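You operate a simulated robot arm through the tools that you are given. There is no shell and no other tool.

Carry out the task below with a simulated robot arm. There is one attempt and no reset: what you move stays moved.

TASK
Sort the four pods into the tray bays that bear their names.

It is judged by the outcome, as a careful person would: the job done as asked, and still so three seconds after it is handed in. It fails if anything else is knocked over, pushed out of place, dropped, spilled or broken.

THE ROBOT
A 7-joint arm with a two-finger parallel gripper, fixed in place. Base frame: the origin is at the foot of the arm, x ahead of it, y to its left, z up; the work surface is at about z = 0.91. Lengths are in m, angles in degrees, forces in N, time in s.
With the tool pointing down near the work surface it reaches from about 0.1 to 0.64 m from the base axis. Its first joint turns from -66.0 to 66.0 degrees. Payload 1.57 kg.
The TCP is the grasp point between the finger pads, 0.03 m short of the fingertips. In the tool frame z runs along the fingers and y along their closing line. Largest opening 0.08 m; finger width 0.017, thickness 0.012; the body of the gripper, 0.04 by 0.082 m, starts 0.08 m behind the TCP.
Orientation is that of the tool frame in the base frame, as a unit quaternion [x, y, z, w]. With the fingers straight down and closing along the base's y, the tool's x points along the base's -x, its y along +y and its z along -z.

THE INTERFACE
- The arm moves only by the tool jog_arm. Its argument "plan" is a list of rows, each a list of 7 numbers: the shift along the base's x, y, z in m, then the turn, a rotation vector about the base's x, y, z in rad, then the finger opening in m, from 0 to 0.08. In form: [[x, y, z, rx, ry, rz, claw], ...]. A call has 1 to 20 rows; each row shifts and turns the commanded pose from where the row before left it. Rows are played at 5 a second. More than 0.05 m and 8.6 degrees between two rows, or a gripper value outside its range, and nothing of the call is played. A pose out of reach is approached as far as the arm can. The call stops where the force on the tool passes 90 N (or 10 N more than at its start, if that is more) or the arm is blocked; 0.2 s more then pass. The fingers move at their own pace (about 0.072 m/s each) and stop on an object; they squeeze with about 21 N. The grip force told is the motor's: it shows also when the fingers shut on nothing. Time passes only in rows, and 0.2 s behind the last, so rows that do not move let the fingers close. The reply holds the time, the measured pose of the TCP, the force on the tool along the base axes, the opening and the grip force, in the units named above and with some noise, with the torque about the TCP (base axes, N m) and any sound that the robot's microphone picked up, and new pictures: "show" is both (left out), scene, wrist or none.
- Cameras (640 x 400 px; columns grow to the right, rows downward): "scene" is fixed at [0.0575, 0.4306, 1.4402]; the picture's right is [-0.78, -0.62, 0.00], its down [-0.31, 0.39, -0.87] and it looks along [0.54, -0.68, -0.49] (base axes); focal length 354 px, centre (320, 200). "wrist" rides on the gripper at [0.072, -0.007, -0.122] in the tool frame; the picture's right is [0.09, 1.00, 0.00], its down [-0.84, 0.08, -0.54] and it looks along [-0.54, 0.05, 0.84] (tool axes); focal length 238 px, centre (320, 200). There is no depth. A picture from a camera that has moved, and an enlarged one, comes with that camera's place and axes in the base frame and with its lens. The place of the scene camera against the robot may be out by one fixed shift of up to 0.012 m in any direction.
- inspect(camera, box): a new picture of the part [left, top, right, bottom] of that camera's present view, enlarged. The clock stands still meanwhile.
- close_job(): hands the job in; it is judged then, once.

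Nothing tells you positions but the pictures and the camera data. Unless the task says otherwise, let go and move clear before handing in.

The tools are called after "Emit:" by a JSON object that holds its "op" and its "data". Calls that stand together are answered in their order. jog_arm: Moves the arm, as the interface text tells. Its arguments: {"type":"object","properties":{"plan":{"type":"array","items":{"type":"array","items":{"type":"number"}}},"show":{"type":"string","enum":["both","scene","wrist","none"]}},"required":["plan"]} The other tools are called the same way: inspect (camera, box) takes an enlarged picture of a part of a camera's view; close_job () hands the job in.

At the start:

```text
time_s: 0.0
tool_pos: [0.3863, -0.0256, 1.1753]
tool_rot: [0.0, 1.0, 0.0, 0.0]
contact_force: [-0.3, -0.3, 0.2]
torque: [0.02, -0.03, -0.02]
opening: 0.0799
finger_force: 0.1
```

scene: 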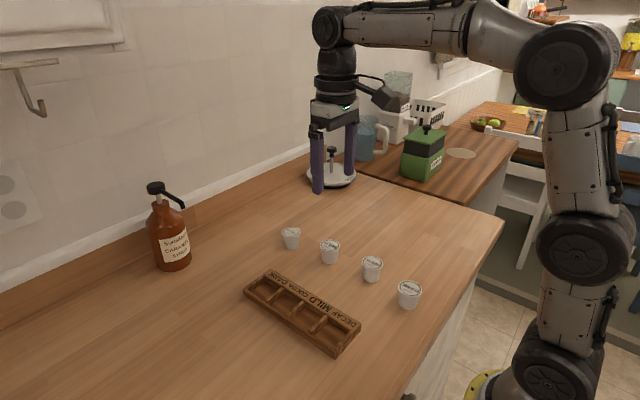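
wrist: 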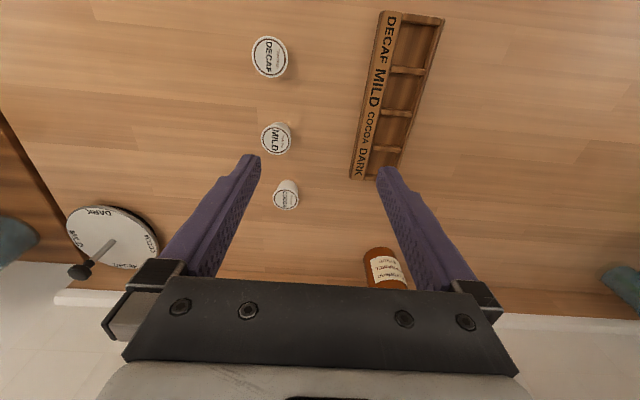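

I see four pods in a row and a four-bay wooden tray with the names DECAF, MILD, COCOA, DARK. I'll enlarge the views to read the labels before moving anything.

Emit:
{"op": "inspect", "data": {"camera": "scene", "box": [230, 210, 440, 360]}}

Emit:
{"op": "inspect", "data": {"camera": "wrist", "box": [230, 0, 460, 220]}}

Emit:
{"op": "inspect", "data": {"camera": "scene", "box": [270, 100, 480, 220]}}

Emit:
{"op": "inspect", "data": {"camera": "wrist", "box": [50, 190, 180, 290]}}

```text
2.67 times, centred on (335, 285) of scene
camera zoom: at [0.0575, 0.4306, 1.4402], right [-0.78, -0.62, 0.0], down [-0.31, 0.39, -0.87], along [0.54, -0.68, -0.49], focal length 944 px, centre (280, -27)
```

zoom: 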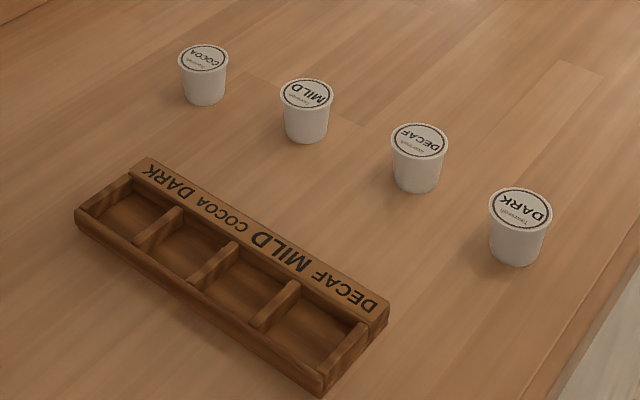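

```text
1.82 times, centred on (345, 110) of wrist
camera zoom: at [0.3156, -0.0339, 1.2971], right [-0.09, 1.0, 0.0], down [0.84, 0.08, 0.54], along [0.54, 0.05, -0.84], focal length 433 px, centre (274, 364)
```

zoom: 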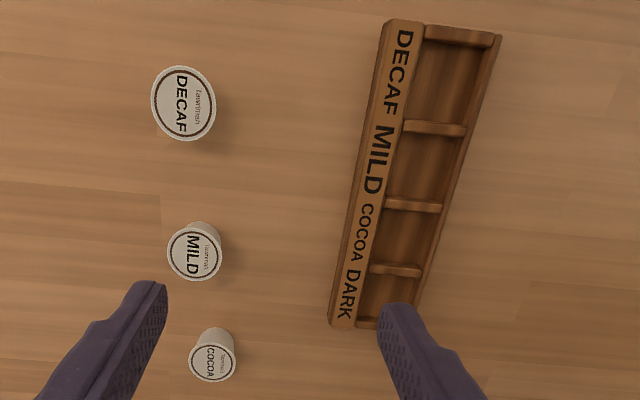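

```text
3.05 times, centred on (375, 160) of scene
camera zoom: at [0.0575, 0.4306, 1.4402], right [-0.78, -0.62, 0.0], down [-0.31, 0.39, -0.87], along [0.54, -0.68, -0.49], focal length 1079 px, centre (152, 322)
```

zoom: 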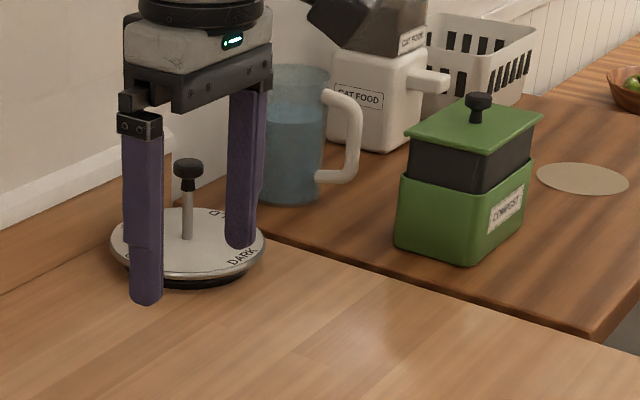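

```text
4.00 times, centred on (115, 240) of wrist
camera zoom: at [0.3156, -0.0339, 1.2971], right [-0.09, 1.0, 0.0], down [0.84, 0.08, 0.54], along [0.54, 0.05, -0.84], focal length 953 px, centre (1140, 40)
```

zoom: 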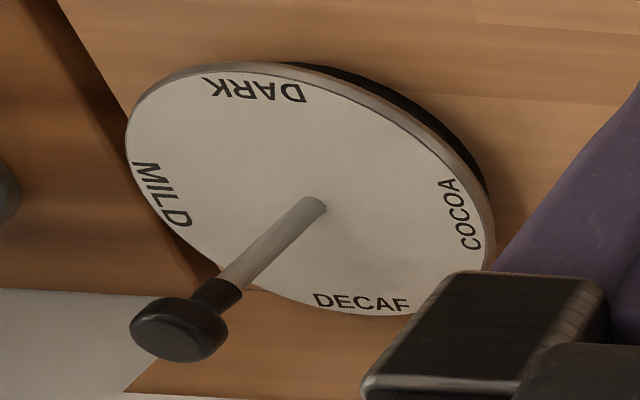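

The pods run along y ≈ -0.09, from the base outward: DARK (x≈0.24), DECAF (0.33), MILD (0.435), COCOA (0.54). The tray lies at y≈0.04–0.115 with its bays in the order DECAF, MILD, COCOA, DARK going outward. I'll move back a little to see all of it from the wrist camera and get more exact positions.

Emit:
{"op": "jog_arm", "data": {"plan": [[-0.034, 0.006, 0.005, 0, 0, 0, 0.08], [-0.034, 0.006, 0.005, 0, 0, 0, 0.08], [-0.034, 0.006, 0.005, 0, 0, 0, 0.08], [-0.034, 0.006, 0.005, 0, 0, 0, 0.08], [0, 0, 0, 0, 0, 0, 0.08], [0, 0, 0, 0, 0, 0, 0.08]], "show": "both"}}

```text
time_s: 1.4
tool_pos: [0.2502, -0.0007, 1.1957]
tool_rot: [0.0, 1.0, 0.0, 0.0]
contact_force: [-0.4, 0.6, -0.3]
torque: [-0.05, -0.01, -0.01]
opening: 0.0801
finger_force: 0.0
camera wrist: at [0.1795, -0.0095, 1.3166], right [-0.09, 1.0, 0.0], down [0.84, 0.08, 0.54], along [0.54, 0.05, -0.84], focal length 238 px, centre (320, 200)
```

scene: 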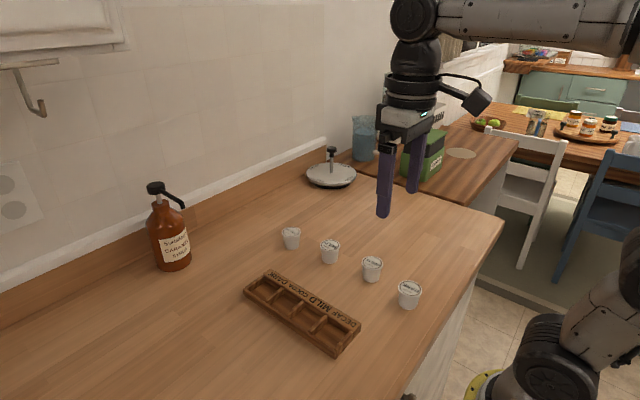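
wrist: 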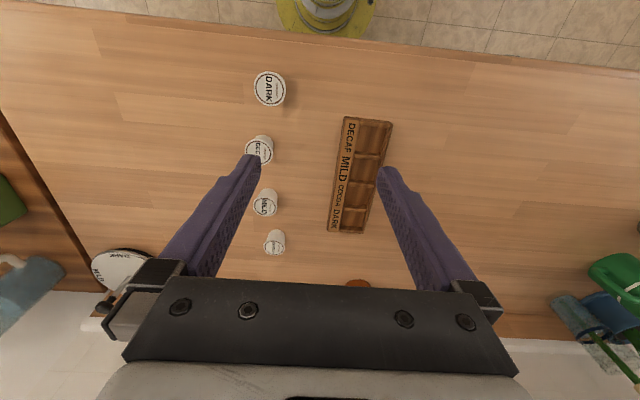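

Emit:
{"op": "inspect", "data": {"camera": "wrist", "box": [230, 50, 410, 162]}}

Emit:
{"op": "inspect", "data": {"camera": "wrist", "box": [230, 150, 410, 262]}}

Emit:
{"op": "inspect", "data": {"camera": "scene", "box": [235, 260, 371, 360]}}

Emit:
{"op": "inspect", "data": {"camera": "scene", "box": [270, 215, 430, 315]}}

```text
3.56 times, centred on (320, 106) of wrist
camera zoom: at [0.1795, -0.0095, 1.3166], right [-0.09, 1.0, 0.0], down [0.84, 0.08, 0.54], along [0.54, 0.05, -0.84], focal length 848 px, centre (320, 534)
```

zoom: 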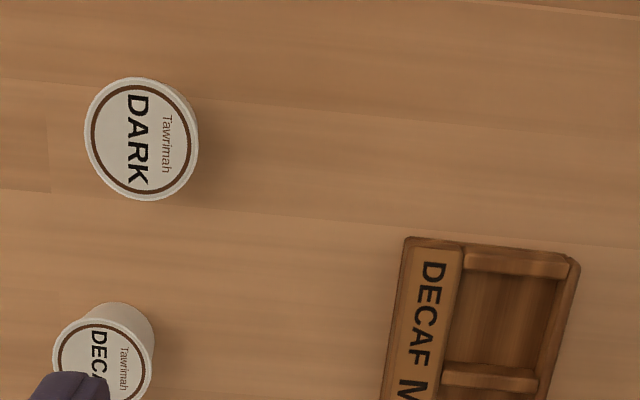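

```text
3.56 times, centred on (320, 206) of wrist
camera zoom: at [0.1795, -0.0095, 1.3166], right [-0.09, 1.0, 0.0], down [0.84, 0.08, 0.54], along [0.54, 0.05, -0.84], focal length 848 px, centre (320, 179)
```

zoom: 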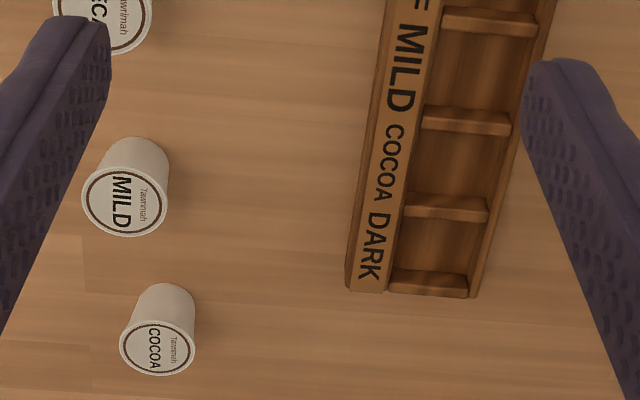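

```text
4.00 times, centred on (303, 310) of scene
camera zoom: at [0.0574, 0.4306, 1.4402], right [-0.78, -0.62, 0.0], down [-0.31, 0.39, -0.87], along [0.54, -0.68, -0.49], focal length 1416 px, centre (388, -240)
```

zoom: 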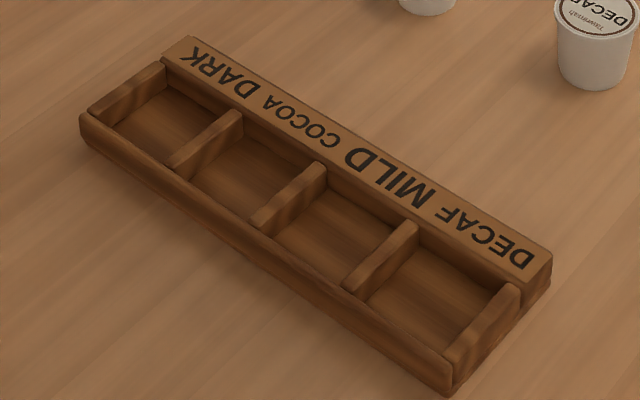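

```text
4.00 times, centred on (350, 265) of scene
camera zoom: at [0.0574, 0.4306, 1.4402], right [-0.78, -0.62, 0.0], down [-0.31, 0.39, -0.87], along [0.54, -0.68, -0.49], focal length 1416 px, centre (200, -60)
```

zoom: 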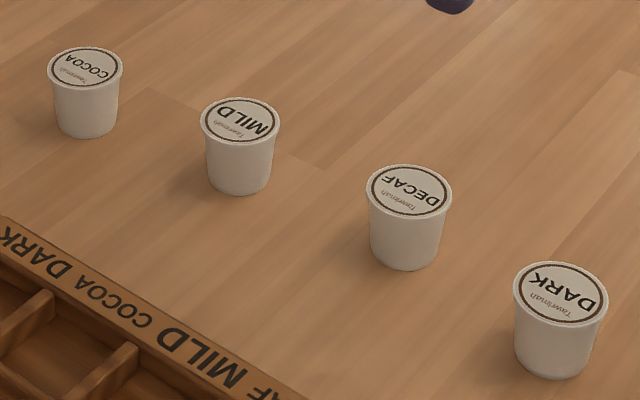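

DARK's lid reads at about (0.2355, -0.076), and the tray's bay interiors span y≈0.061–0.108. Next I'll hover above the DARK pod to refine its position before grasping.

Emit:
{"op": "jog_arm", "data": {"plan": [[-0.0037, -0.0188, -0.03, 0, 0, 0, 0.08], [-0.0037, -0.0188, -0.03, 0, 0, 0, 0.08], [-0.0037, -0.0188, -0.03, 0, 0, 0, 0.08], [-0.0036, -0.0187, -0.03, 0, 0, 0, 0.08], [0, 0, 0, 0, 0, 0, 0.08], [0, 0, 0, 0, 0, 0, 0.08]], "show": "both"}}

```text
time_s: 2.8
tool_pos: [0.2361, -0.0784, 1.075]
tool_rot: [0.0, 1.0, 0.0, 0.0]
contact_force: [1.2, -0.4, -0.5]
torque: [0.0, 0.01, 0.03]
opening: 0.0799
finger_force: 0.0
camera wrist: at [0.165, -0.0851, 1.196], right [-0.09, 1.0, 0.0], down [0.84, 0.08, 0.54], along [0.54, 0.05, -0.84], focal length 238 px, centre (320, 200)
```

scene: 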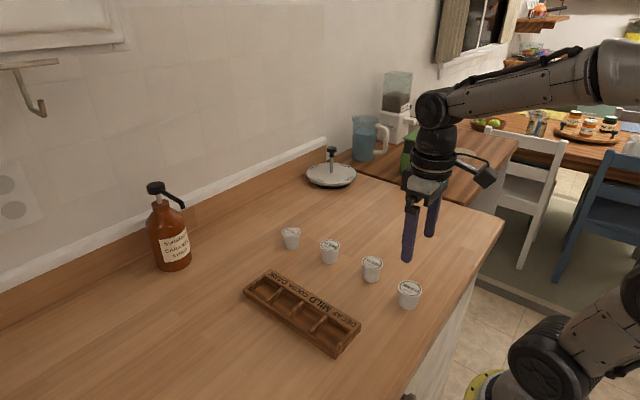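
wrist: 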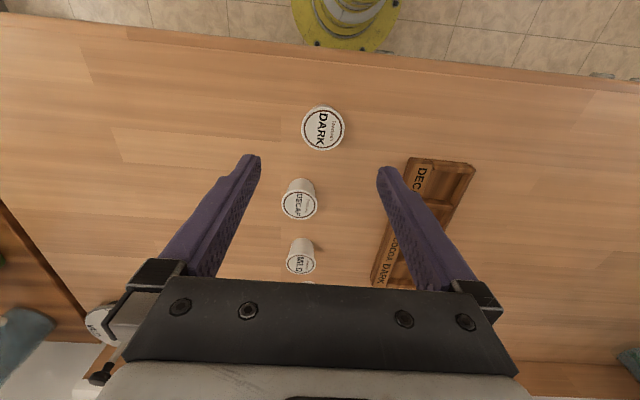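

The DARK pod sits between the fingers, a couple of millimetres off the tool axis. I'll zoom in to measure the offset precisely.

Emit:
{"op": "inspect", "data": {"camera": "wrist", "box": [270, 90, 370, 152]}}

Emit:
{"op": "inspect", "data": {"camera": "wrist", "box": [360, 150, 500, 237]}}

```text
6.40 times, centred on (320, 121) of wrist
camera zoom: at [0.165, -0.0851, 1.196], right [-0.09, 1.0, 0.0], down [0.84, 0.08, 0.54], along [0.54, 0.05, -0.84], focal length 1525 px, centre (320, 706)
```

zoom: 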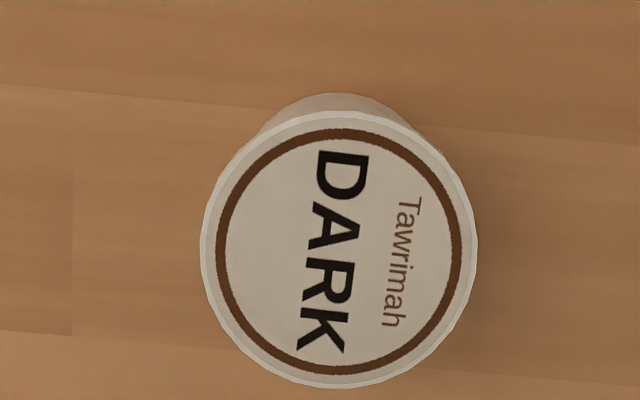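

```text
4.57 times, centred on (430, 194) of wrist
camera zoom: at [0.165, -0.0851, 1.196], right [-0.09, 1.0, 0.0], down [0.84, 0.08, 0.54], along [0.54, 0.05, -0.84], focal length 1090 px, centre (-183, 230)
```

zoom: 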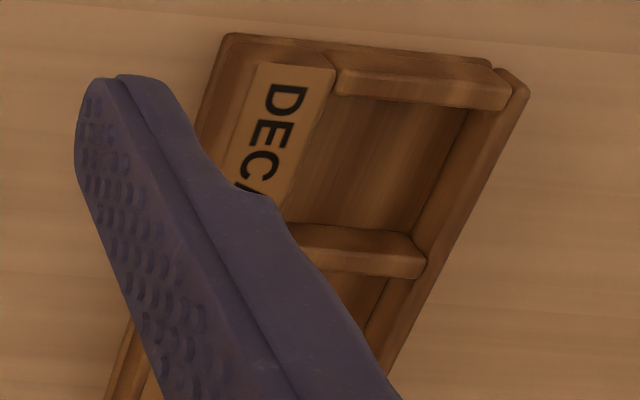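

DARK is at (0.235, -0.0757) with its lid at z≈0.952 and diameter ≈0.044. I'll shift onto it, descend until the fingertips reach z≈0.931 (upper half of the pod), and close.

Emit:
{"op": "jog_arm", "data": {"plan": [[-0.0015, 0.0025, -0.028, 0, 0, 0, 0.08], [0, 0, -0.03, 0, 0, 0, 0.08], [0, 0, -0.03, 0, 0, 0, 0.08], [0, 0, -0.026, 0, 0, 0, 0.08], [0, 0, 0, 0, 0, 0, 0.08], [0, 0, 0, 0, 0, 0, 0.08]], "show": "both"}}

```text
time_s: 4.2
tool_pos: [0.2361, -0.0751, 0.9604]
tool_rot: [0.0, 1.0, 0.0, -0.001]
contact_force: [0.0, 0.1, -0.1]
torque: [-0.03, 0.0, 0.0]
opening: 0.0801
finger_force: 0.1
camera wrist: at [0.1635, -0.0832, 1.083], right [-0.09, 1.0, 0.0], down [0.84, 0.08, 0.54], along [0.54, 0.05, -0.84], focal length 238 px, centre (320, 200)
```

scene: 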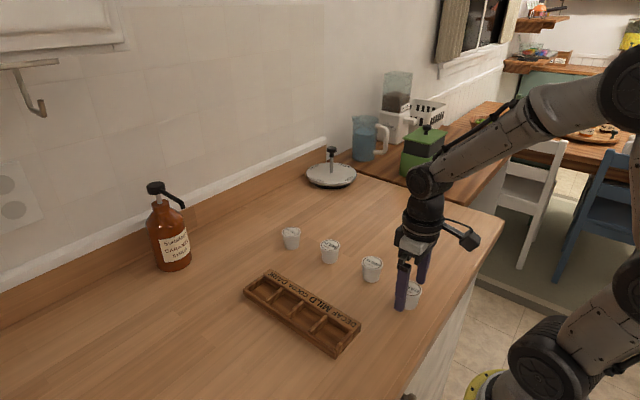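
wrist: 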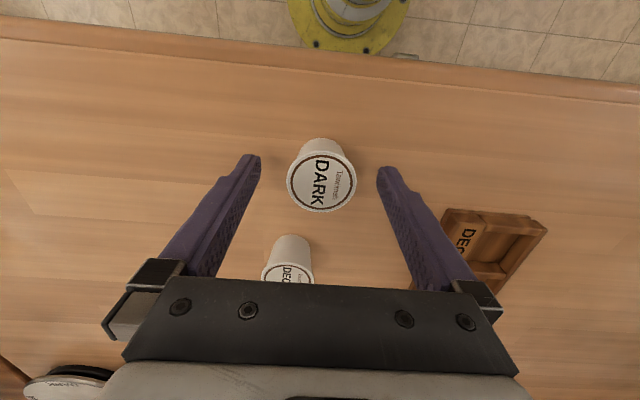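

The pod is centred in y and about 2 mm toward the base from the tool axis. I'll nudge back 2 mm and close on it.

Emit:
{"op": "jog_arm", "data": {"plan": [[-0.002, 0.0005, 0, 0, 0, 0, 0.08], [0, 0, 0, 0, 0, 0, 0.06], [0, 0, 0, 0, 0, 0, 0.045], [0, 0, 0, 0, 0, 0, 0.03], [0, 0, 0, 0, 0, 0, 0.03], [0, 0, 0, 0, 0, 0, 0.03]], "show": "both"}}

```text
time_s: 5.6
tool_pos: [0.2326, -0.0759, 0.9614]
tool_rot: [0.0, 1.0, 0.0, 0.0]
contact_force: [0.0, 0.2, -0.5]
torque: [0.01, -0.01, 0.03]
opening: 0.0428
finger_force: 20.8
camera wrist: at [0.1615, -0.0826, 1.0832], right [-0.09, 1.0, 0.0], down [0.84, 0.08, 0.54], along [0.54, 0.05, -0.84], focal length 238 px, centre (320, 200)
```

scene: 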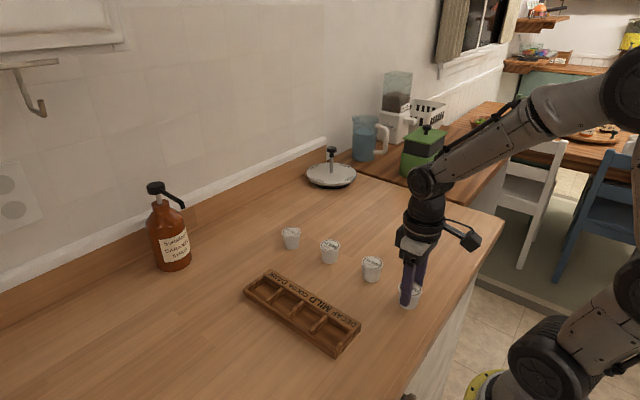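
wrist: 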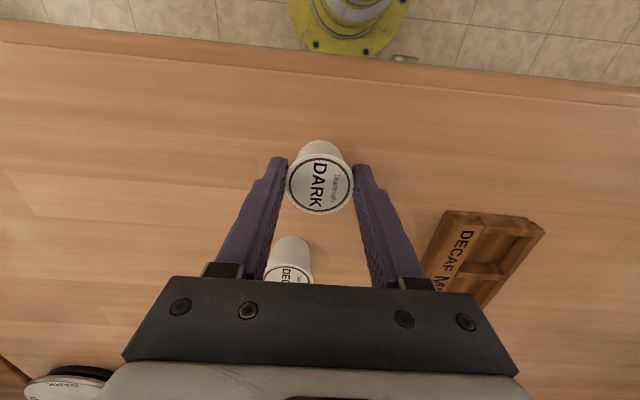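

DARK is gripped (opening 0.043). I'll lift it well clear and carry it over to the far bay of the tray (DARK, near x≈0.472, y≈0.085), then check alignment from above.

Emit:
{"op": "jog_arm", "data": {"plan": [[0, 0, 0.02, 0, 0, 0, 0.03], [0, 0, 0.03, 0, 0, 0, 0.03], [0, 0, 0.03, 0, 0, 0, 0.03], [0, 0, 0.04, 0, 0, 0, 0.03], [0.02, 0.02, 0, 0, 0, 0, 0.03], [0.03, 0.025, 0, 0, 0, 0, 0.03], [0.03, 0.025, 0, 0, 0, 0, 0.03], [0.03, 0.025, 0, 0, 0, 0, 0.03], [0.03, 0.025, 0, 0, 0, 0, 0.03], [0.03, 0.02, 0, 0, 0, 0, 0.03], [0.03, 0.011, 0, 0, 0, 0, 0.03], [0.03, 0.01, 0, 0, 0, 0, 0.03], [0.009, 0, 0, 0, 0, 0, 0.03], [0, 0, 0, 0, 0, 0, 0.03], [0, 0, 0, 0, 0, 0, 0.03]], "show": "both"}}

```text
time_s: 8.8
tool_pos: [0.4723, 0.085, 1.0825]
tool_rot: [0.0, 1.0, 0.0, -0.001]
contact_force: [-0.7, -0.9, -0.3]
torque: [-0.01, -0.02, -0.01]
opening: 0.0299
finger_force: 0.1
camera wrist: at [0.4006, 0.0781, 1.2034], right [-0.09, 1.0, 0.0], down [0.84, 0.08, 0.54], along [0.54, 0.05, -0.84], focal length 238 px, centre (320, 200)
```

scene: 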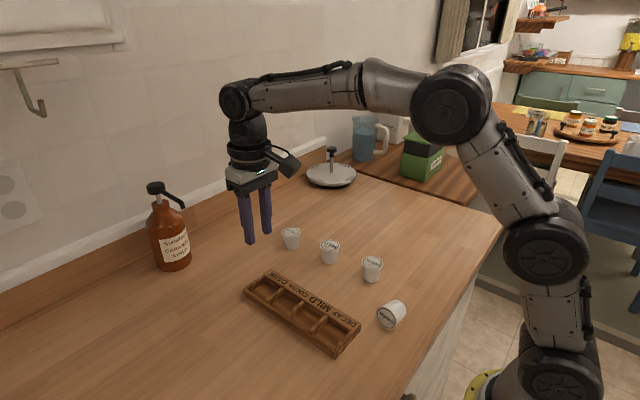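
wrist: 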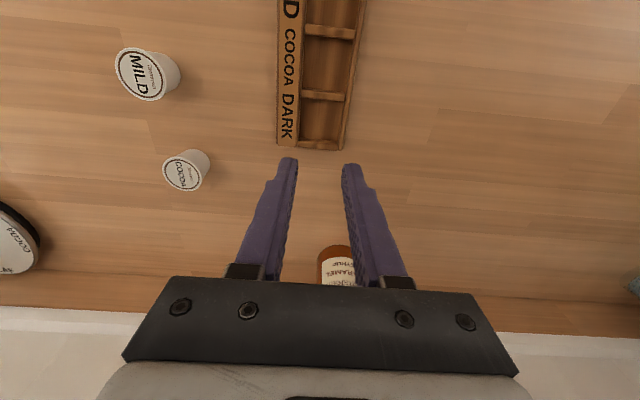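

The DARK pod slipped out of the grip on the way and now lies on its side near (0.24, -0.01); the fingers are empty. I'll look closely at it, the tray and the fingers before recovering it.

Emit:
{"op": "inspect", "data": {"camera": "scene", "box": [330, 270, 450, 345]}}

Emit:
{"op": "inspect", "data": {"camera": "wrist", "box": [220, 140, 420, 265]}}

Emit:
{"op": "inspect", "data": {"camera": "wrist", "box": [260, 0, 380, 160]}}

Emit:
{"op": "inspect", "data": {"camera": "scene", "box": [215, 140, 305, 250]}}

```text
5.33 times, centred on (390, 308) of scene
camera zoom: at [0.0575, 0.4306, 1.4402], right [-0.78, -0.62, 0.0], down [-0.31, 0.39, -0.87], along [0.54, -0.68, -0.49], focal length 1888 px, centre (-53, -373)
```

zoom: 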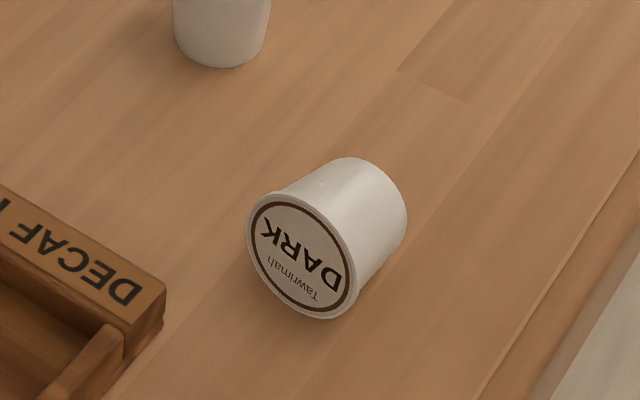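

```text
3.20 times, centred on (320, 202) of wrist
camera zoom: at [0.4006, 0.0781, 1.2034], right [-0.09, 1.0, 0.0], down [0.84, 0.08, 0.54], along [0.54, 0.05, -0.84], focal length 763 px, centre (320, 192)
```

zoom: 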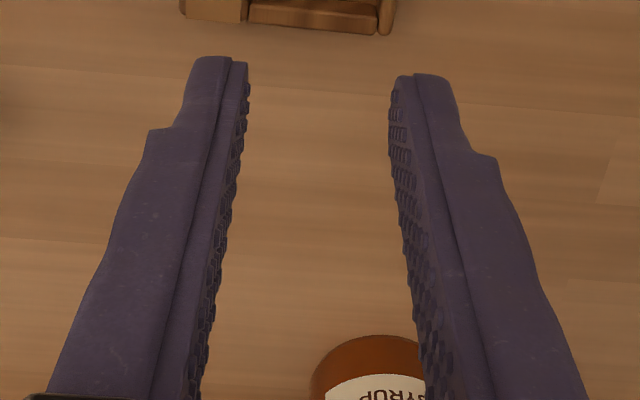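

```text
2.50 times, centred on (320, 80) of wrist
camera zoom: at [0.4006, 0.0781, 1.2034], right [-0.09, 1.0, 0.0], down [0.84, 0.08, 0.54], along [0.54, 0.05, -0.84], focal length 596 px, centre (320, 500)
```

zoom: 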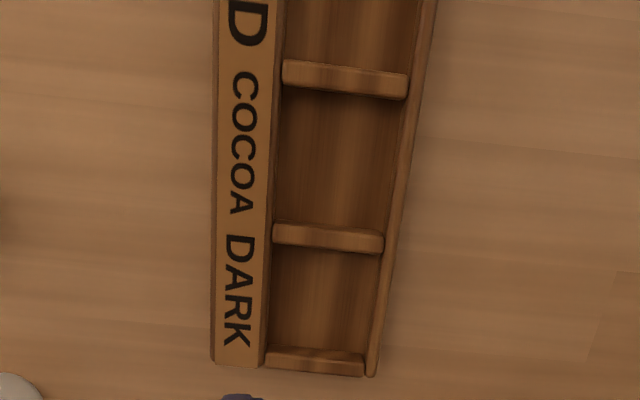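

```text
3.64 times, centred on (260, 195) of scene
camera zoom: at [0.0575, 0.4306, 1.4402], right [-0.78, -0.62, 0.0], down [-0.31, 0.39, -0.87], along [0.54, -0.68, -0.49], focal length 1288 px, centre (538, 218)
```

zoom: 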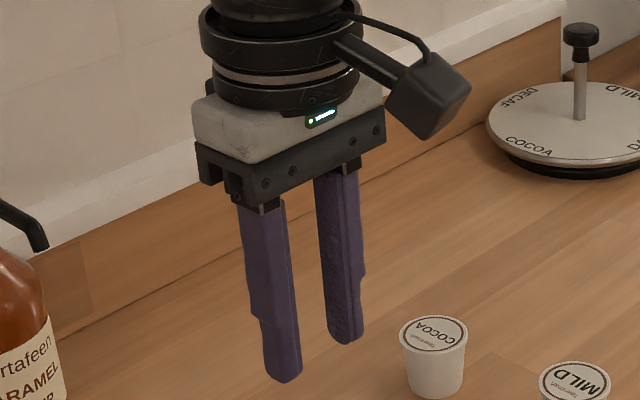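

The rim-tip grasp was too shallow to hold. I'll use a deeper grasp (rim at the TCP or above), lift in small steps and check after each. I'll try that on an upright pod, COCOA at about (0.542, -0.072), and come back to right DARK later.

Emit:
{"op": "jog_arm", "data": {"plan": [[0.0139, -0.0315, 0, 0, 0, 0, 0.08], [0.0139, -0.0315, 0, 0, 0, 0, 0.08], [0.0139, -0.0315, 0, 0, 0, 0, 0.08], [0.0139, -0.0315, 0, 0, 0, 0, 0.08], [0.0139, -0.0315, -0.01, 0, 0, 0, 0.08], [0, 0, 0, 0, 0, 0, 0.08], [0, 0, 0, 0, 0, 0, 0.08]], "show": "both"}}

```text
time_s: 10.4
tool_pos: [0.5427, -0.0708, 1.0723]
tool_rot: [0.0, 1.0, 0.0, -0.001]
contact_force: [-0.8, 0.3, 0.4]
torque: [0.0, 0.01, -0.02]
opening: 0.0799
finger_force: 0.0
camera wrist: at [0.4705, -0.0788, 1.1937], right [-0.09, 1.0, 0.0], down [0.84, 0.08, 0.54], along [0.54, 0.05, -0.84], focal length 238 px, centre (320, 200)
```

scene: 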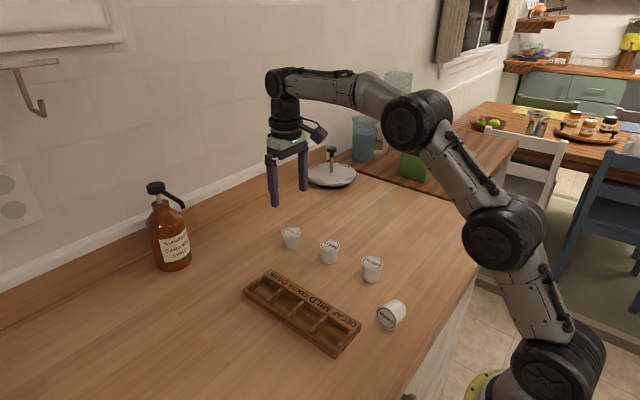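
wrist: 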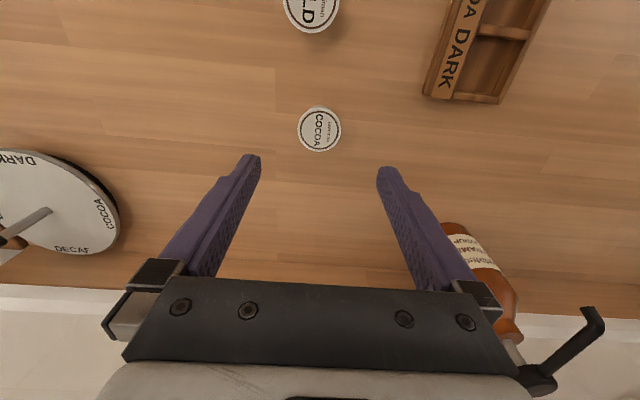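

Emit:
{"op": "inspect", "data": {"camera": "wrist", "box": [270, 90, 370, 152]}}

```text
6.40 times, centred on (320, 121) of wrist
camera zoom: at [0.4705, -0.0788, 1.1937], right [-0.09, 1.0, 0.0], down [0.84, 0.08, 0.54], along [0.54, 0.05, -0.84], focal length 1525 px, centre (320, 706)
```

zoom: 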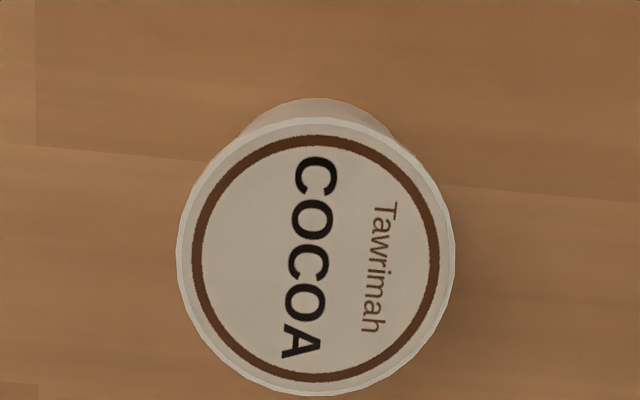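

COCOA's lid centre is at (0.5412, -0.073). I'll centre on it, descend deeper this time (TCP z≈0.946, fingertips about 6 mm above the table), and close.

Emit:
{"op": "jog_arm", "data": {"plan": [[-0.0014, -0.0018, -0.026, 0, 0, 0, 0.08], [0, 0, -0.03, 0, 0, 0, 0.08], [0, 0, -0.03, 0, 0, 0, 0.08], [0, 0, -0.025, 0, 0, 0, 0.08], [0, 0, -0.015, 0, 0, 0, 0.08], [0, 0, 0, 0, 0, 0, 0.08], [0, 0, 0, 0, 0, 0, 0.065], [0, 0, 0, 0, 0, 0, 0.05], [0, 0, 0, 0, 0, 0, 0.04], [0, 0, 0, 0, 0, 0, 0.03], [0, 0, 0, 0, 0, 0, 0.02], [0, 0, 0, 0, 0, 0, 0.02]], "show": "both"}}

```text
time_s: 13.0
tool_pos: [0.5399, -0.0712, 0.9463]
tool_rot: [0.001, 1.0, 0.0, -0.001]
contact_force: [0.4, -0.2, 0.4]
torque: [0.03, 0.02, 0.06]
opening: 0.0432
finger_force: 21.3
camera wrist: at [0.4685, -0.0801, 1.0669], right [-0.09, 1.0, 0.0], down [0.84, 0.08, 0.54], along [0.54, 0.05, -0.84], focal length 238 px, centre (320, 200)
```

scene: 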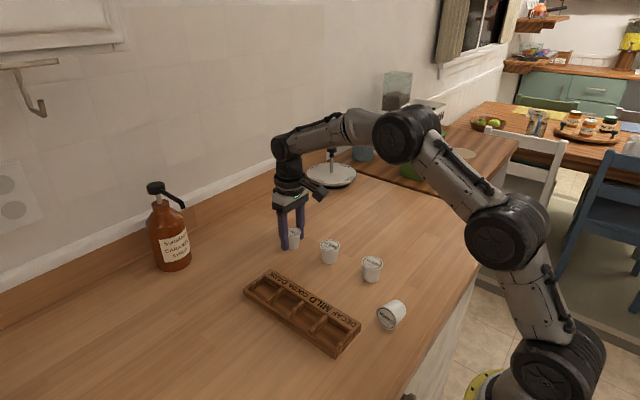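
wrist: 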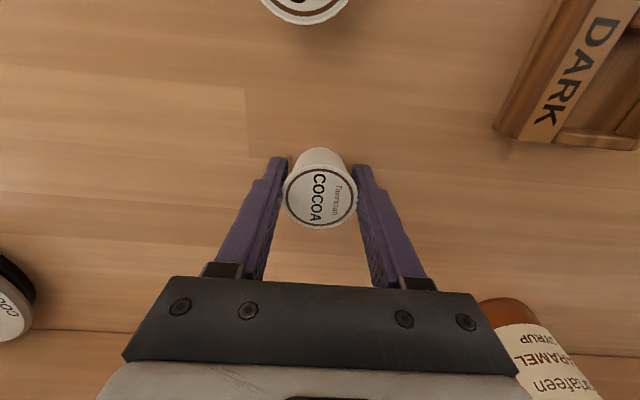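

The grip is at 0.043 opening with the rim slightly above the TCP. I'll lift by just 6 mm, wait, and check whether the lid stays put between the fingers.

Emit:
{"op": "inspect", "data": {"camera": "wrist", "box": [260, 135, 380, 240]}}

Emit:
{"op": "jog_arm", "data": {"plan": [[0, 0, 0.003, 0, 0, 0, 0.02], [0, 0, 0.003, 0, 0, 0, 0.02], [0, 0, 0, 0, 0, 0, 0.02], [0, 0, 0, 0, 0, 0, 0.02]], "show": "both"}}

Emit:
{"op": "inspect", "data": {"camera": "wrist", "box": [260, 135, 380, 240]}}

Emit:
{"op": "inspect", "data": {"camera": "scene", "box": [250, 190, 330, 265]}}

```text
3.81 times, centred on (320, 188) of wrist
camera zoom: at [0.4685, -0.0801, 1.0669], right [-0.09, 1.0, 0.0], down [0.84, 0.08, 0.54], along [0.54, 0.05, -0.84], focal length 908 px, centre (320, 248)
```

zoom: 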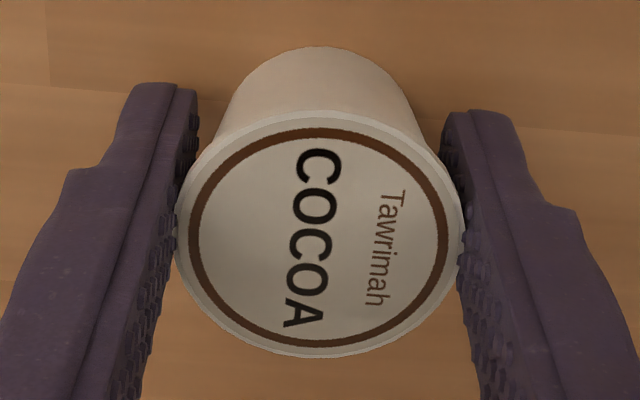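

```text
time_s: 14.0
tool_pos: [0.539, -0.072, 0.9524]
tool_rot: [0.0, 1.0, 0.0, 0.0]
contact_force: [1.0, 0.4, -0.4]
torque: [-0.05, 0.0, 0.05]
opening: 0.0433
finger_force: 20.8
camera wrist: at [0.4685, -0.0804, 1.0729], right [-0.09, 1.0, 0.0], down [0.84, 0.08, 0.54], along [0.54, 0.05, -0.84], focal length 238 px, centre (320, 200)
```

scene: 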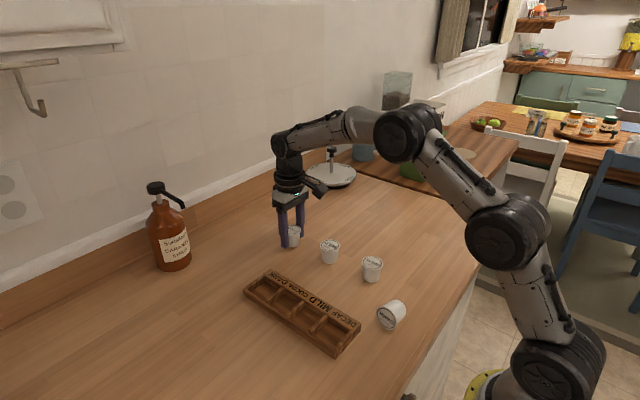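
wrist: 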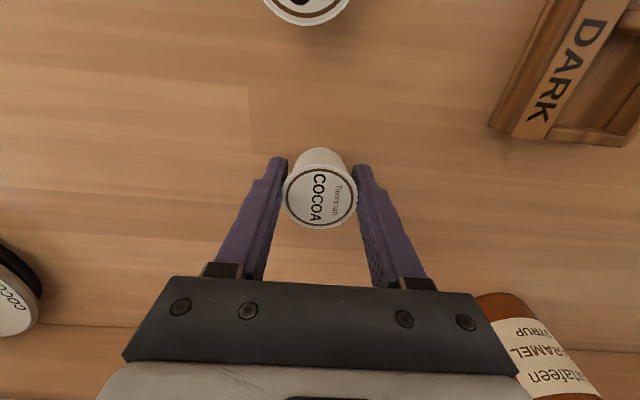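

```text
3.81 times, centred on (320, 188) of wrist
camera zoom: at [0.4685, -0.0804, 1.0729], right [-0.09, 1.0, 0.0], down [0.84, 0.08, 0.54], along [0.54, 0.05, -0.84], focal length 908 px, centre (320, 248)
```

zoom: 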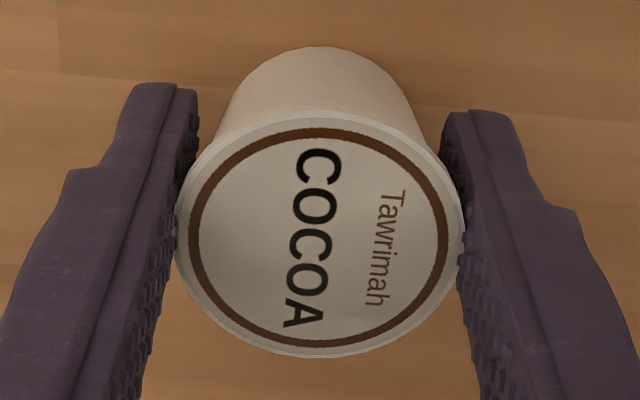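

```text
5.33 times, centred on (290, 228) of scene
camera zoom: at [0.0575, 0.4306, 1.4402], right [-0.78, -0.62, 0.0], down [-0.31, 0.39, -0.87], along [0.54, -0.68, -0.49], focal length 1888 px, centre (480, 53)
```

zoom: 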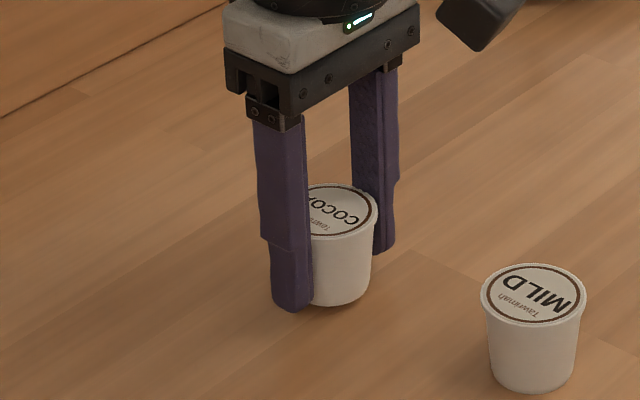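

The lid hasn't moved relative to the fingers, so this deeper grip holds. I'll lift slowly to a clear height and check again.

Emit:
{"op": "jog_arm", "data": {"plan": [[0, 0, 0.006, 0, 0, 0, 0.02], [0, 0, 0.008, 0, 0, 0, 0.02], [0, 0, 0.01, 0, 0, 0, 0.02], [0, 0, 0.01, 0, 0, 0, 0.02], [0, 0, 0.01, 0, 0, 0, 0.02], [0, 0, 0.01, 0, 0, 0, 0.02], [0, 0, 0.01, 0, 0, 0, 0.02], [0, 0, 0.01, 0, 0, 0, 0.02], [0, 0, 0.008, 0, 0, 0, 0.02], [0, 0, 0.005, 0, 0, 0, 0.02], [0, 0, 0, 0, 0, 0, 0.02]], "show": "wrist"}}

Emit:
{"op": "inspect", "data": {"camera": "wrist", "box": [260, 135, 380, 240]}}

```text
time_s: 16.4
tool_pos: [0.5401, -0.0724, 1.0388]
tool_rot: [0.0, 1.0, 0.001, 0.0]
contact_force: [-0.2, -0.5, -0.1]
torque: [-0.01, -0.06, -0.01]
opening: 0.0435
finger_force: 21.9
camera wrist: at [0.468, -0.0802, 1.1599], right [-0.09, 1.0, 0.0], down [0.84, 0.08, 0.54], along [0.54, 0.05, -0.84], focal length 238 px, centre (320, 200)
```

wrist: 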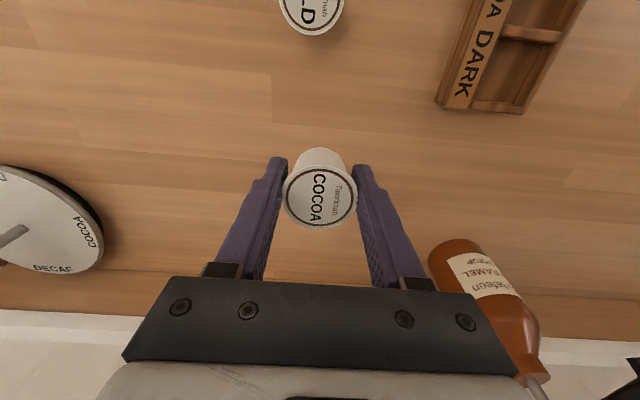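

```text
3.81 times, centred on (320, 188) of wrist
camera zoom: at [0.468, -0.0802, 1.1599], right [-0.09, 1.0, 0.0], down [0.84, 0.08, 0.54], along [0.54, 0.05, -0.84], focal length 908 px, centre (320, 248)
```

zoom: 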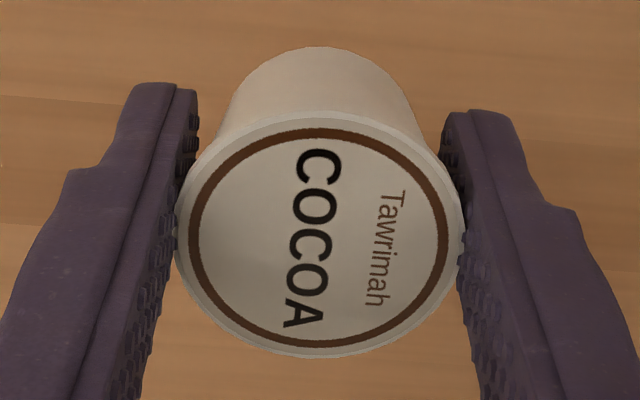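

The grip is steady. I'll carry COCOA slowly over to its bay at (0.4165, 0.085), staying high.

Emit:
{"op": "jog_arm", "data": {"plan": [[-0.006, 0.008, 0.002, 0, 0, 0, 0.02], [-0.01, 0.013, 0.002, 0, 0, 0, 0.02], [-0.011, 0.014, 0.002, 0, 0, 0, 0.02], [-0.011, 0.014, 0.002, 0, 0, 0, 0.02], [-0.011, 0.014, 0.002, 0, 0, 0, 0.02], [-0.011, 0.014, 0, 0, 0, 0, 0.02], [-0.011, 0.014, 0, 0, 0, 0, 0.02], [-0.011, 0.014, 0, 0, 0, 0, 0.02], [-0.011, 0.014, 0, 0, 0, 0, 0.02], [-0.011, 0.014, 0, 0, 0, 0, 0.02], [-0.011, 0.014, 0, 0, 0, 0, 0.02], [-0.0085, 0.0105, 0, 0, 0, 0, 0.02], [0, 0, 0, 0, 0, 0, 0.02], [0, 0, 0, 0, 0, 0, 0.02]], "show": "both"}}

Emit:
{"op": "inspect", "data": {"camera": "wrist", "box": [240, 30, 400, 230]}}

```text
time_s: 19.4
tool_pos: [0.4166, 0.0847, 1.0473]
tool_rot: [0.0, 1.0, 0.0, 0.0]
contact_force: [-0.8, -1.0, 0.0]
torque: [-0.01, -0.03, -0.01]
opening: 0.0433
finger_force: 21.0
camera wrist: at [0.345, 0.0773, 1.1695], right [-0.09, 1.0, 0.0], down [0.84, 0.08, 0.54], along [0.54, 0.05, -0.84], focal length 238 px, centre (320, 200)
```

scene: 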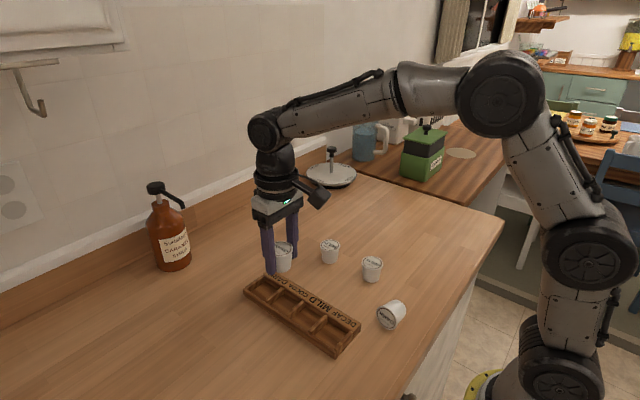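
wrist: 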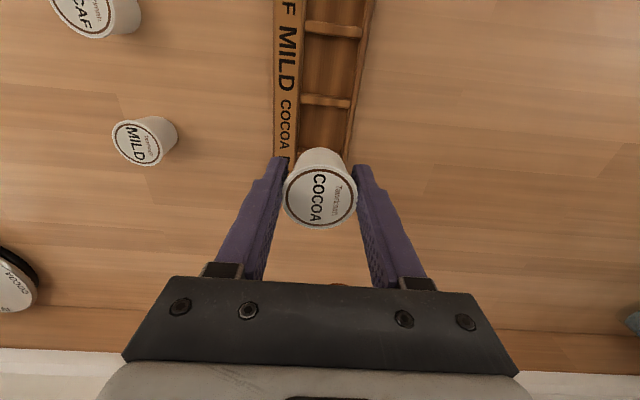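

```text
2.00 times, centred on (320, 130) of wrist
camera zoom: at [0.345, 0.0773, 1.1695], right [-0.09, 1.0, 0.0], down [0.84, 0.08, 0.54], along [0.54, 0.05, -0.84], focal length 477 px, centre (320, 340)
```

zoom: 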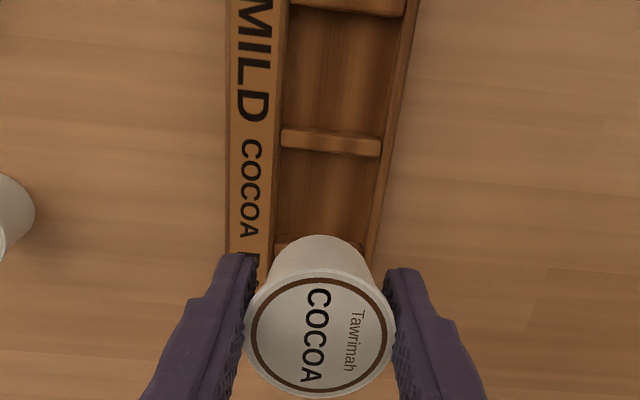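

COCOA hangs straight over its bay. I'll correct by 1 mm and lower until the fingertips are just above the tray's rim, watching the contact force.

Emit:
{"op": "jog_arm", "data": {"plan": [[-0.001, 0.001, -0.01, 0, 0, 0, 0.02], [0, 0, -0.012, 0, 0, 0, 0.02], [0, 0, -0.012, 0, 0, 0, 0.02], [0, 0, -0.012, 0, 0, 0, 0.02], [0, 0, -0.012, 0, 0, 0, 0.02], [0, 0, -0.01, 0, 0, 0, 0.02], [0, 0, -0.008, 0, 0, 0, 0.02], [0, 0, -0.003, 0, 0, 0, 0.02], [0, 0, 0, 0, 0, 0, 0.02], [0, 0, 0, 0, 0, 0, 0.02]], "show": "both"}}

Emit:
{"op": "inspect", "data": {"camera": "scene", "box": [225, 230, 345, 330]}}

Emit:
{"op": "inspect", "data": {"camera": "wrist", "box": [230, 80, 410, 240]}}

```text
time_s: 21.6
tool_pos: [0.4162, 0.0854, 0.9706]
tool_rot: [0.0, 1.0, 0.0, -0.001]
contact_force: [0.0, -0.1, 0.5]
torque: [0.01, -0.06, 0.01]
opening: 0.0431
finger_force: 20.9
camera wrist: at [0.344, 0.0782, 1.0908], right [-0.09, 1.0, 0.0], down [0.84, 0.08, 0.54], along [0.54, 0.05, -0.84], focal length 238 px, centre (320, 200)
```

scene: 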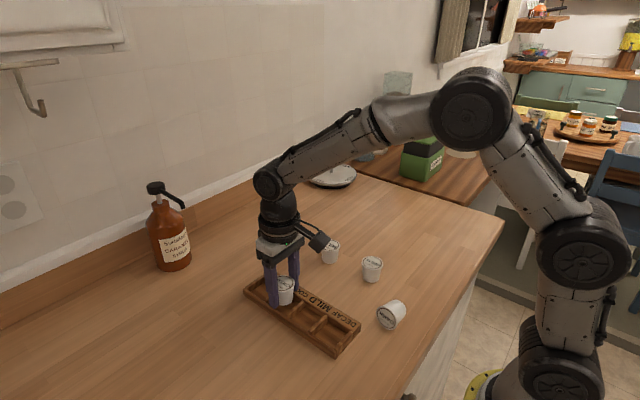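
wrist: 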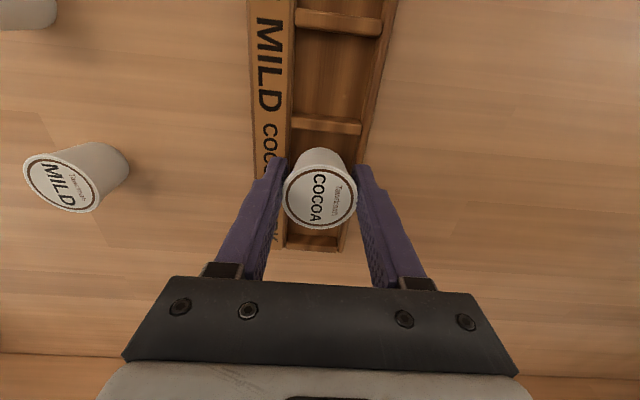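

```text
4.00 times, centred on (285, 280) of scene
camera zoom: at [0.0575, 0.4306, 1.4402], right [-0.78, -0.62, 0.0], down [-0.31, 0.39, -0.87], along [0.54, -0.68, -0.49], focal length 1416 px, centre (460, -120)
```

zoom: 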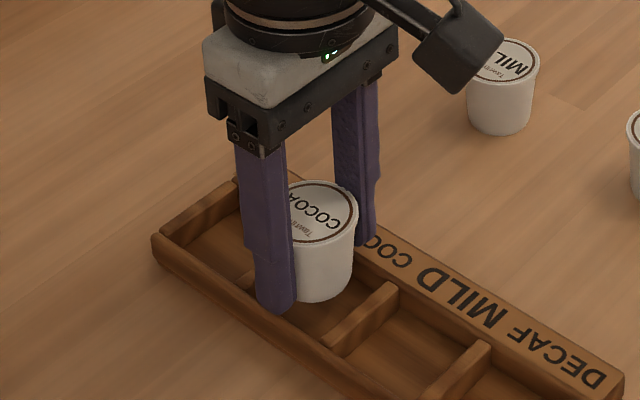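

```text
2.50 times, centred on (320, 160) of wrist
camera zoom: at [0.344, 0.0782, 1.0908], right [-0.09, 1.0, 0.0], down [0.84, 0.08, 0.54], along [0.54, 0.05, -0.84], focal length 596 px, centre (320, 300)
```

zoom: 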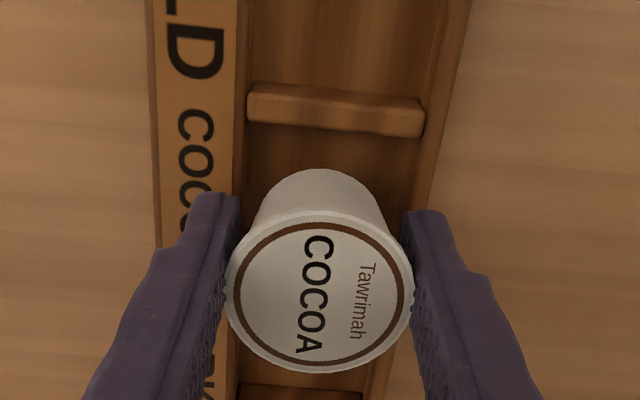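

Nothing touches yet; the pod base is about at the tray's wall height. I'll lower a few more millimetres in small steps.

Emit:
{"op": "jog_arm", "data": {"plan": [[0, 0, -0.002, 0, 0, 0, 0.02], [0, 0, -0.002, 0, 0, 0, 0.02], [0, 0, -0.002, 0, 0, 0, 0.02], [0, 0, 0, 0, 0, 0, 0.02]], "show": "none"}}

Emit:
{"op": "inspect", "data": {"camera": "scene", "box": [245, 270, 315, 325]}}

```text
time_s: 22.6
tool_pos: [0.4151, 0.0858, 0.9635]
tool_rot: [0.001, 1.0, 0.0, 0.0]
contact_force: [0.0, 0.7, -0.2]
torque: [0.02, 0.03, -0.02]
opening: 0.0433
finger_force: 21.0
```

```text
7.27 times, centred on (280, 298) of scene
camera zoom: at [0.0575, 0.4306, 1.4402], right [-0.78, -0.62, 0.0], down [-0.31, 0.39, -0.87], along [0.54, -0.68, -0.49], focal length 2575 px, centre (611, -509)
```

zoom: 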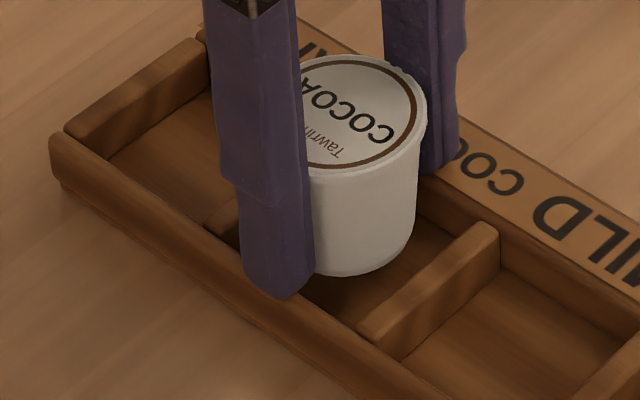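

Emit:
{"op": "jog_arm", "data": {"plan": [[0, 0, -0.001, 0, 0, 0, 0.02], [0, 0, -0.001, 0, 0, 0, 0.02], [0, 0, 0, 0, 0, 0, 0.02]], "show": "none"}}

Emit:
{"op": "inspect", "data": {"camera": "scene", "box": [245, 270, 315, 325]}}

```text
time_s: 23.4
tool_pos: [0.4149, 0.0861, 0.9624]
tool_rot: [0.001, 1.0, 0.0, 0.001]
contact_force: [-1.6, -0.3, 6.5]
torque: [-0.1, 0.06, 0.01]
opening: 0.0436
finger_force: 21.9
```

```text
7.27 times, centred on (280, 298) of scene
camera zoom: at [0.0573, 0.4306, 1.4402], right [-0.78, -0.62, 0.0], down [-0.31, 0.39, -0.87], along [0.54, -0.68, -0.49], focal length 2575 px, centre (611, -509)
```

zoom: 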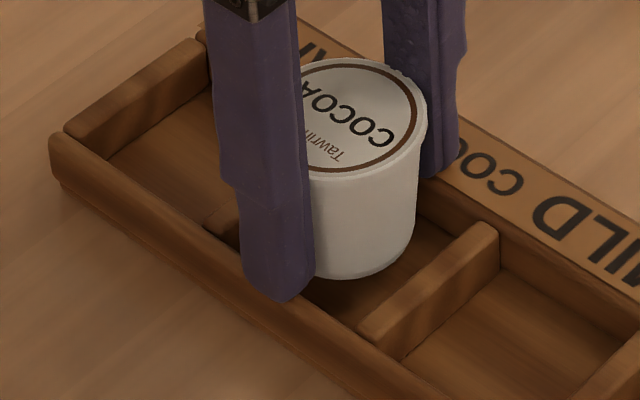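

The fingertips just touched the tray rim (about 6 N), so the rim is at z≈0.932. I'll back off 1.5 mm and open so the pod settles into its bay.

Emit:
{"op": "jog_arm", "data": {"plan": [[0, 0, 0.0015, 0, 0, 0, 0.02], [0, 0, 0, 0, 0, 0, 0.02], [0, 0, 0, 0, 0, 0, 0.047], [0, 0, 0, 0, 0, 0, 0.055], [0, 0, 0, 0, 0, 0, 0.065], [0, 0, 0, 0, 0, 0, 0.07], [0, 0, 0, 0, 0, 0, 0.07]], "show": "both"}}

Emit:
{"op": "inspect", "data": {"camera": "scene", "box": [245, 270, 315, 325]}}

Emit:
{"op": "inspect", "data": {"camera": "wrist", "box": [230, 80, 410, 240]}}

```text
time_s: 25.0
tool_pos: [0.4152, 0.0855, 0.963]
tool_rot: [0.0, 1.0, 0.0, 0.0]
contact_force: [-0.8, 0.0, 0.1]
torque: [-0.02, 0.01, 0.03]
opening: 0.07
finger_force: 0.1
camera wrist: at [0.3439, 0.0779, 1.0847], right [-0.09, 1.0, 0.0], down [0.84, 0.08, 0.54], along [0.54, 0.05, -0.84], focal length 238 px, centre (320, 200)
```

scene: 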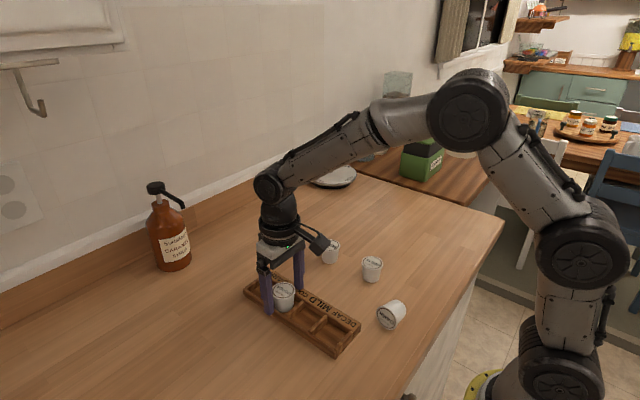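
wrist: 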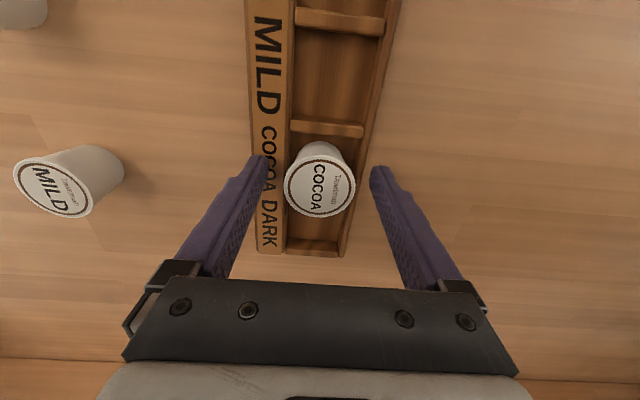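

```text
7.27 times, centred on (280, 298) of scene
camera zoom: at [0.0575, 0.4306, 1.4402], right [-0.78, -0.62, 0.0], down [-0.31, 0.39, -0.87], along [0.54, -0.68, -0.49], focal length 2575 px, centre (611, -509)
```

zoom: 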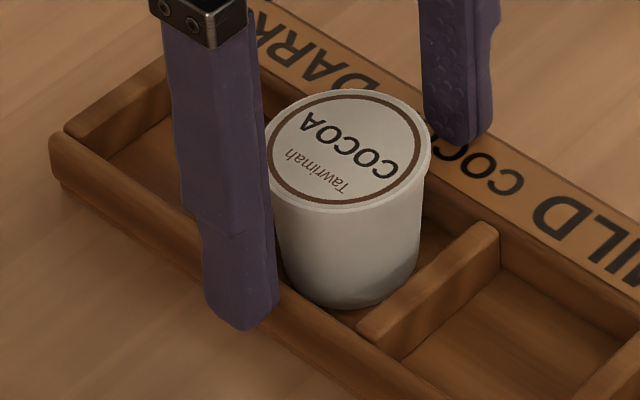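

```text
2.50 times, centred on (320, 160) of wrist
camera zoom: at [0.3439, 0.0779, 1.0847], right [-0.09, 1.0, 0.0], down [0.84, 0.08, 0.54], along [0.54, 0.05, -0.84], focal length 596 px, centre (320, 300)
```

zoom: 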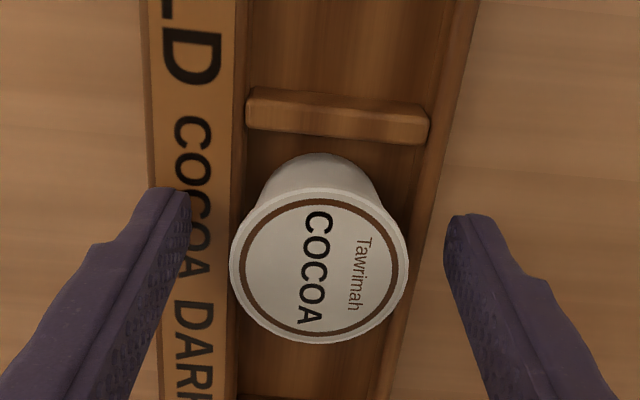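

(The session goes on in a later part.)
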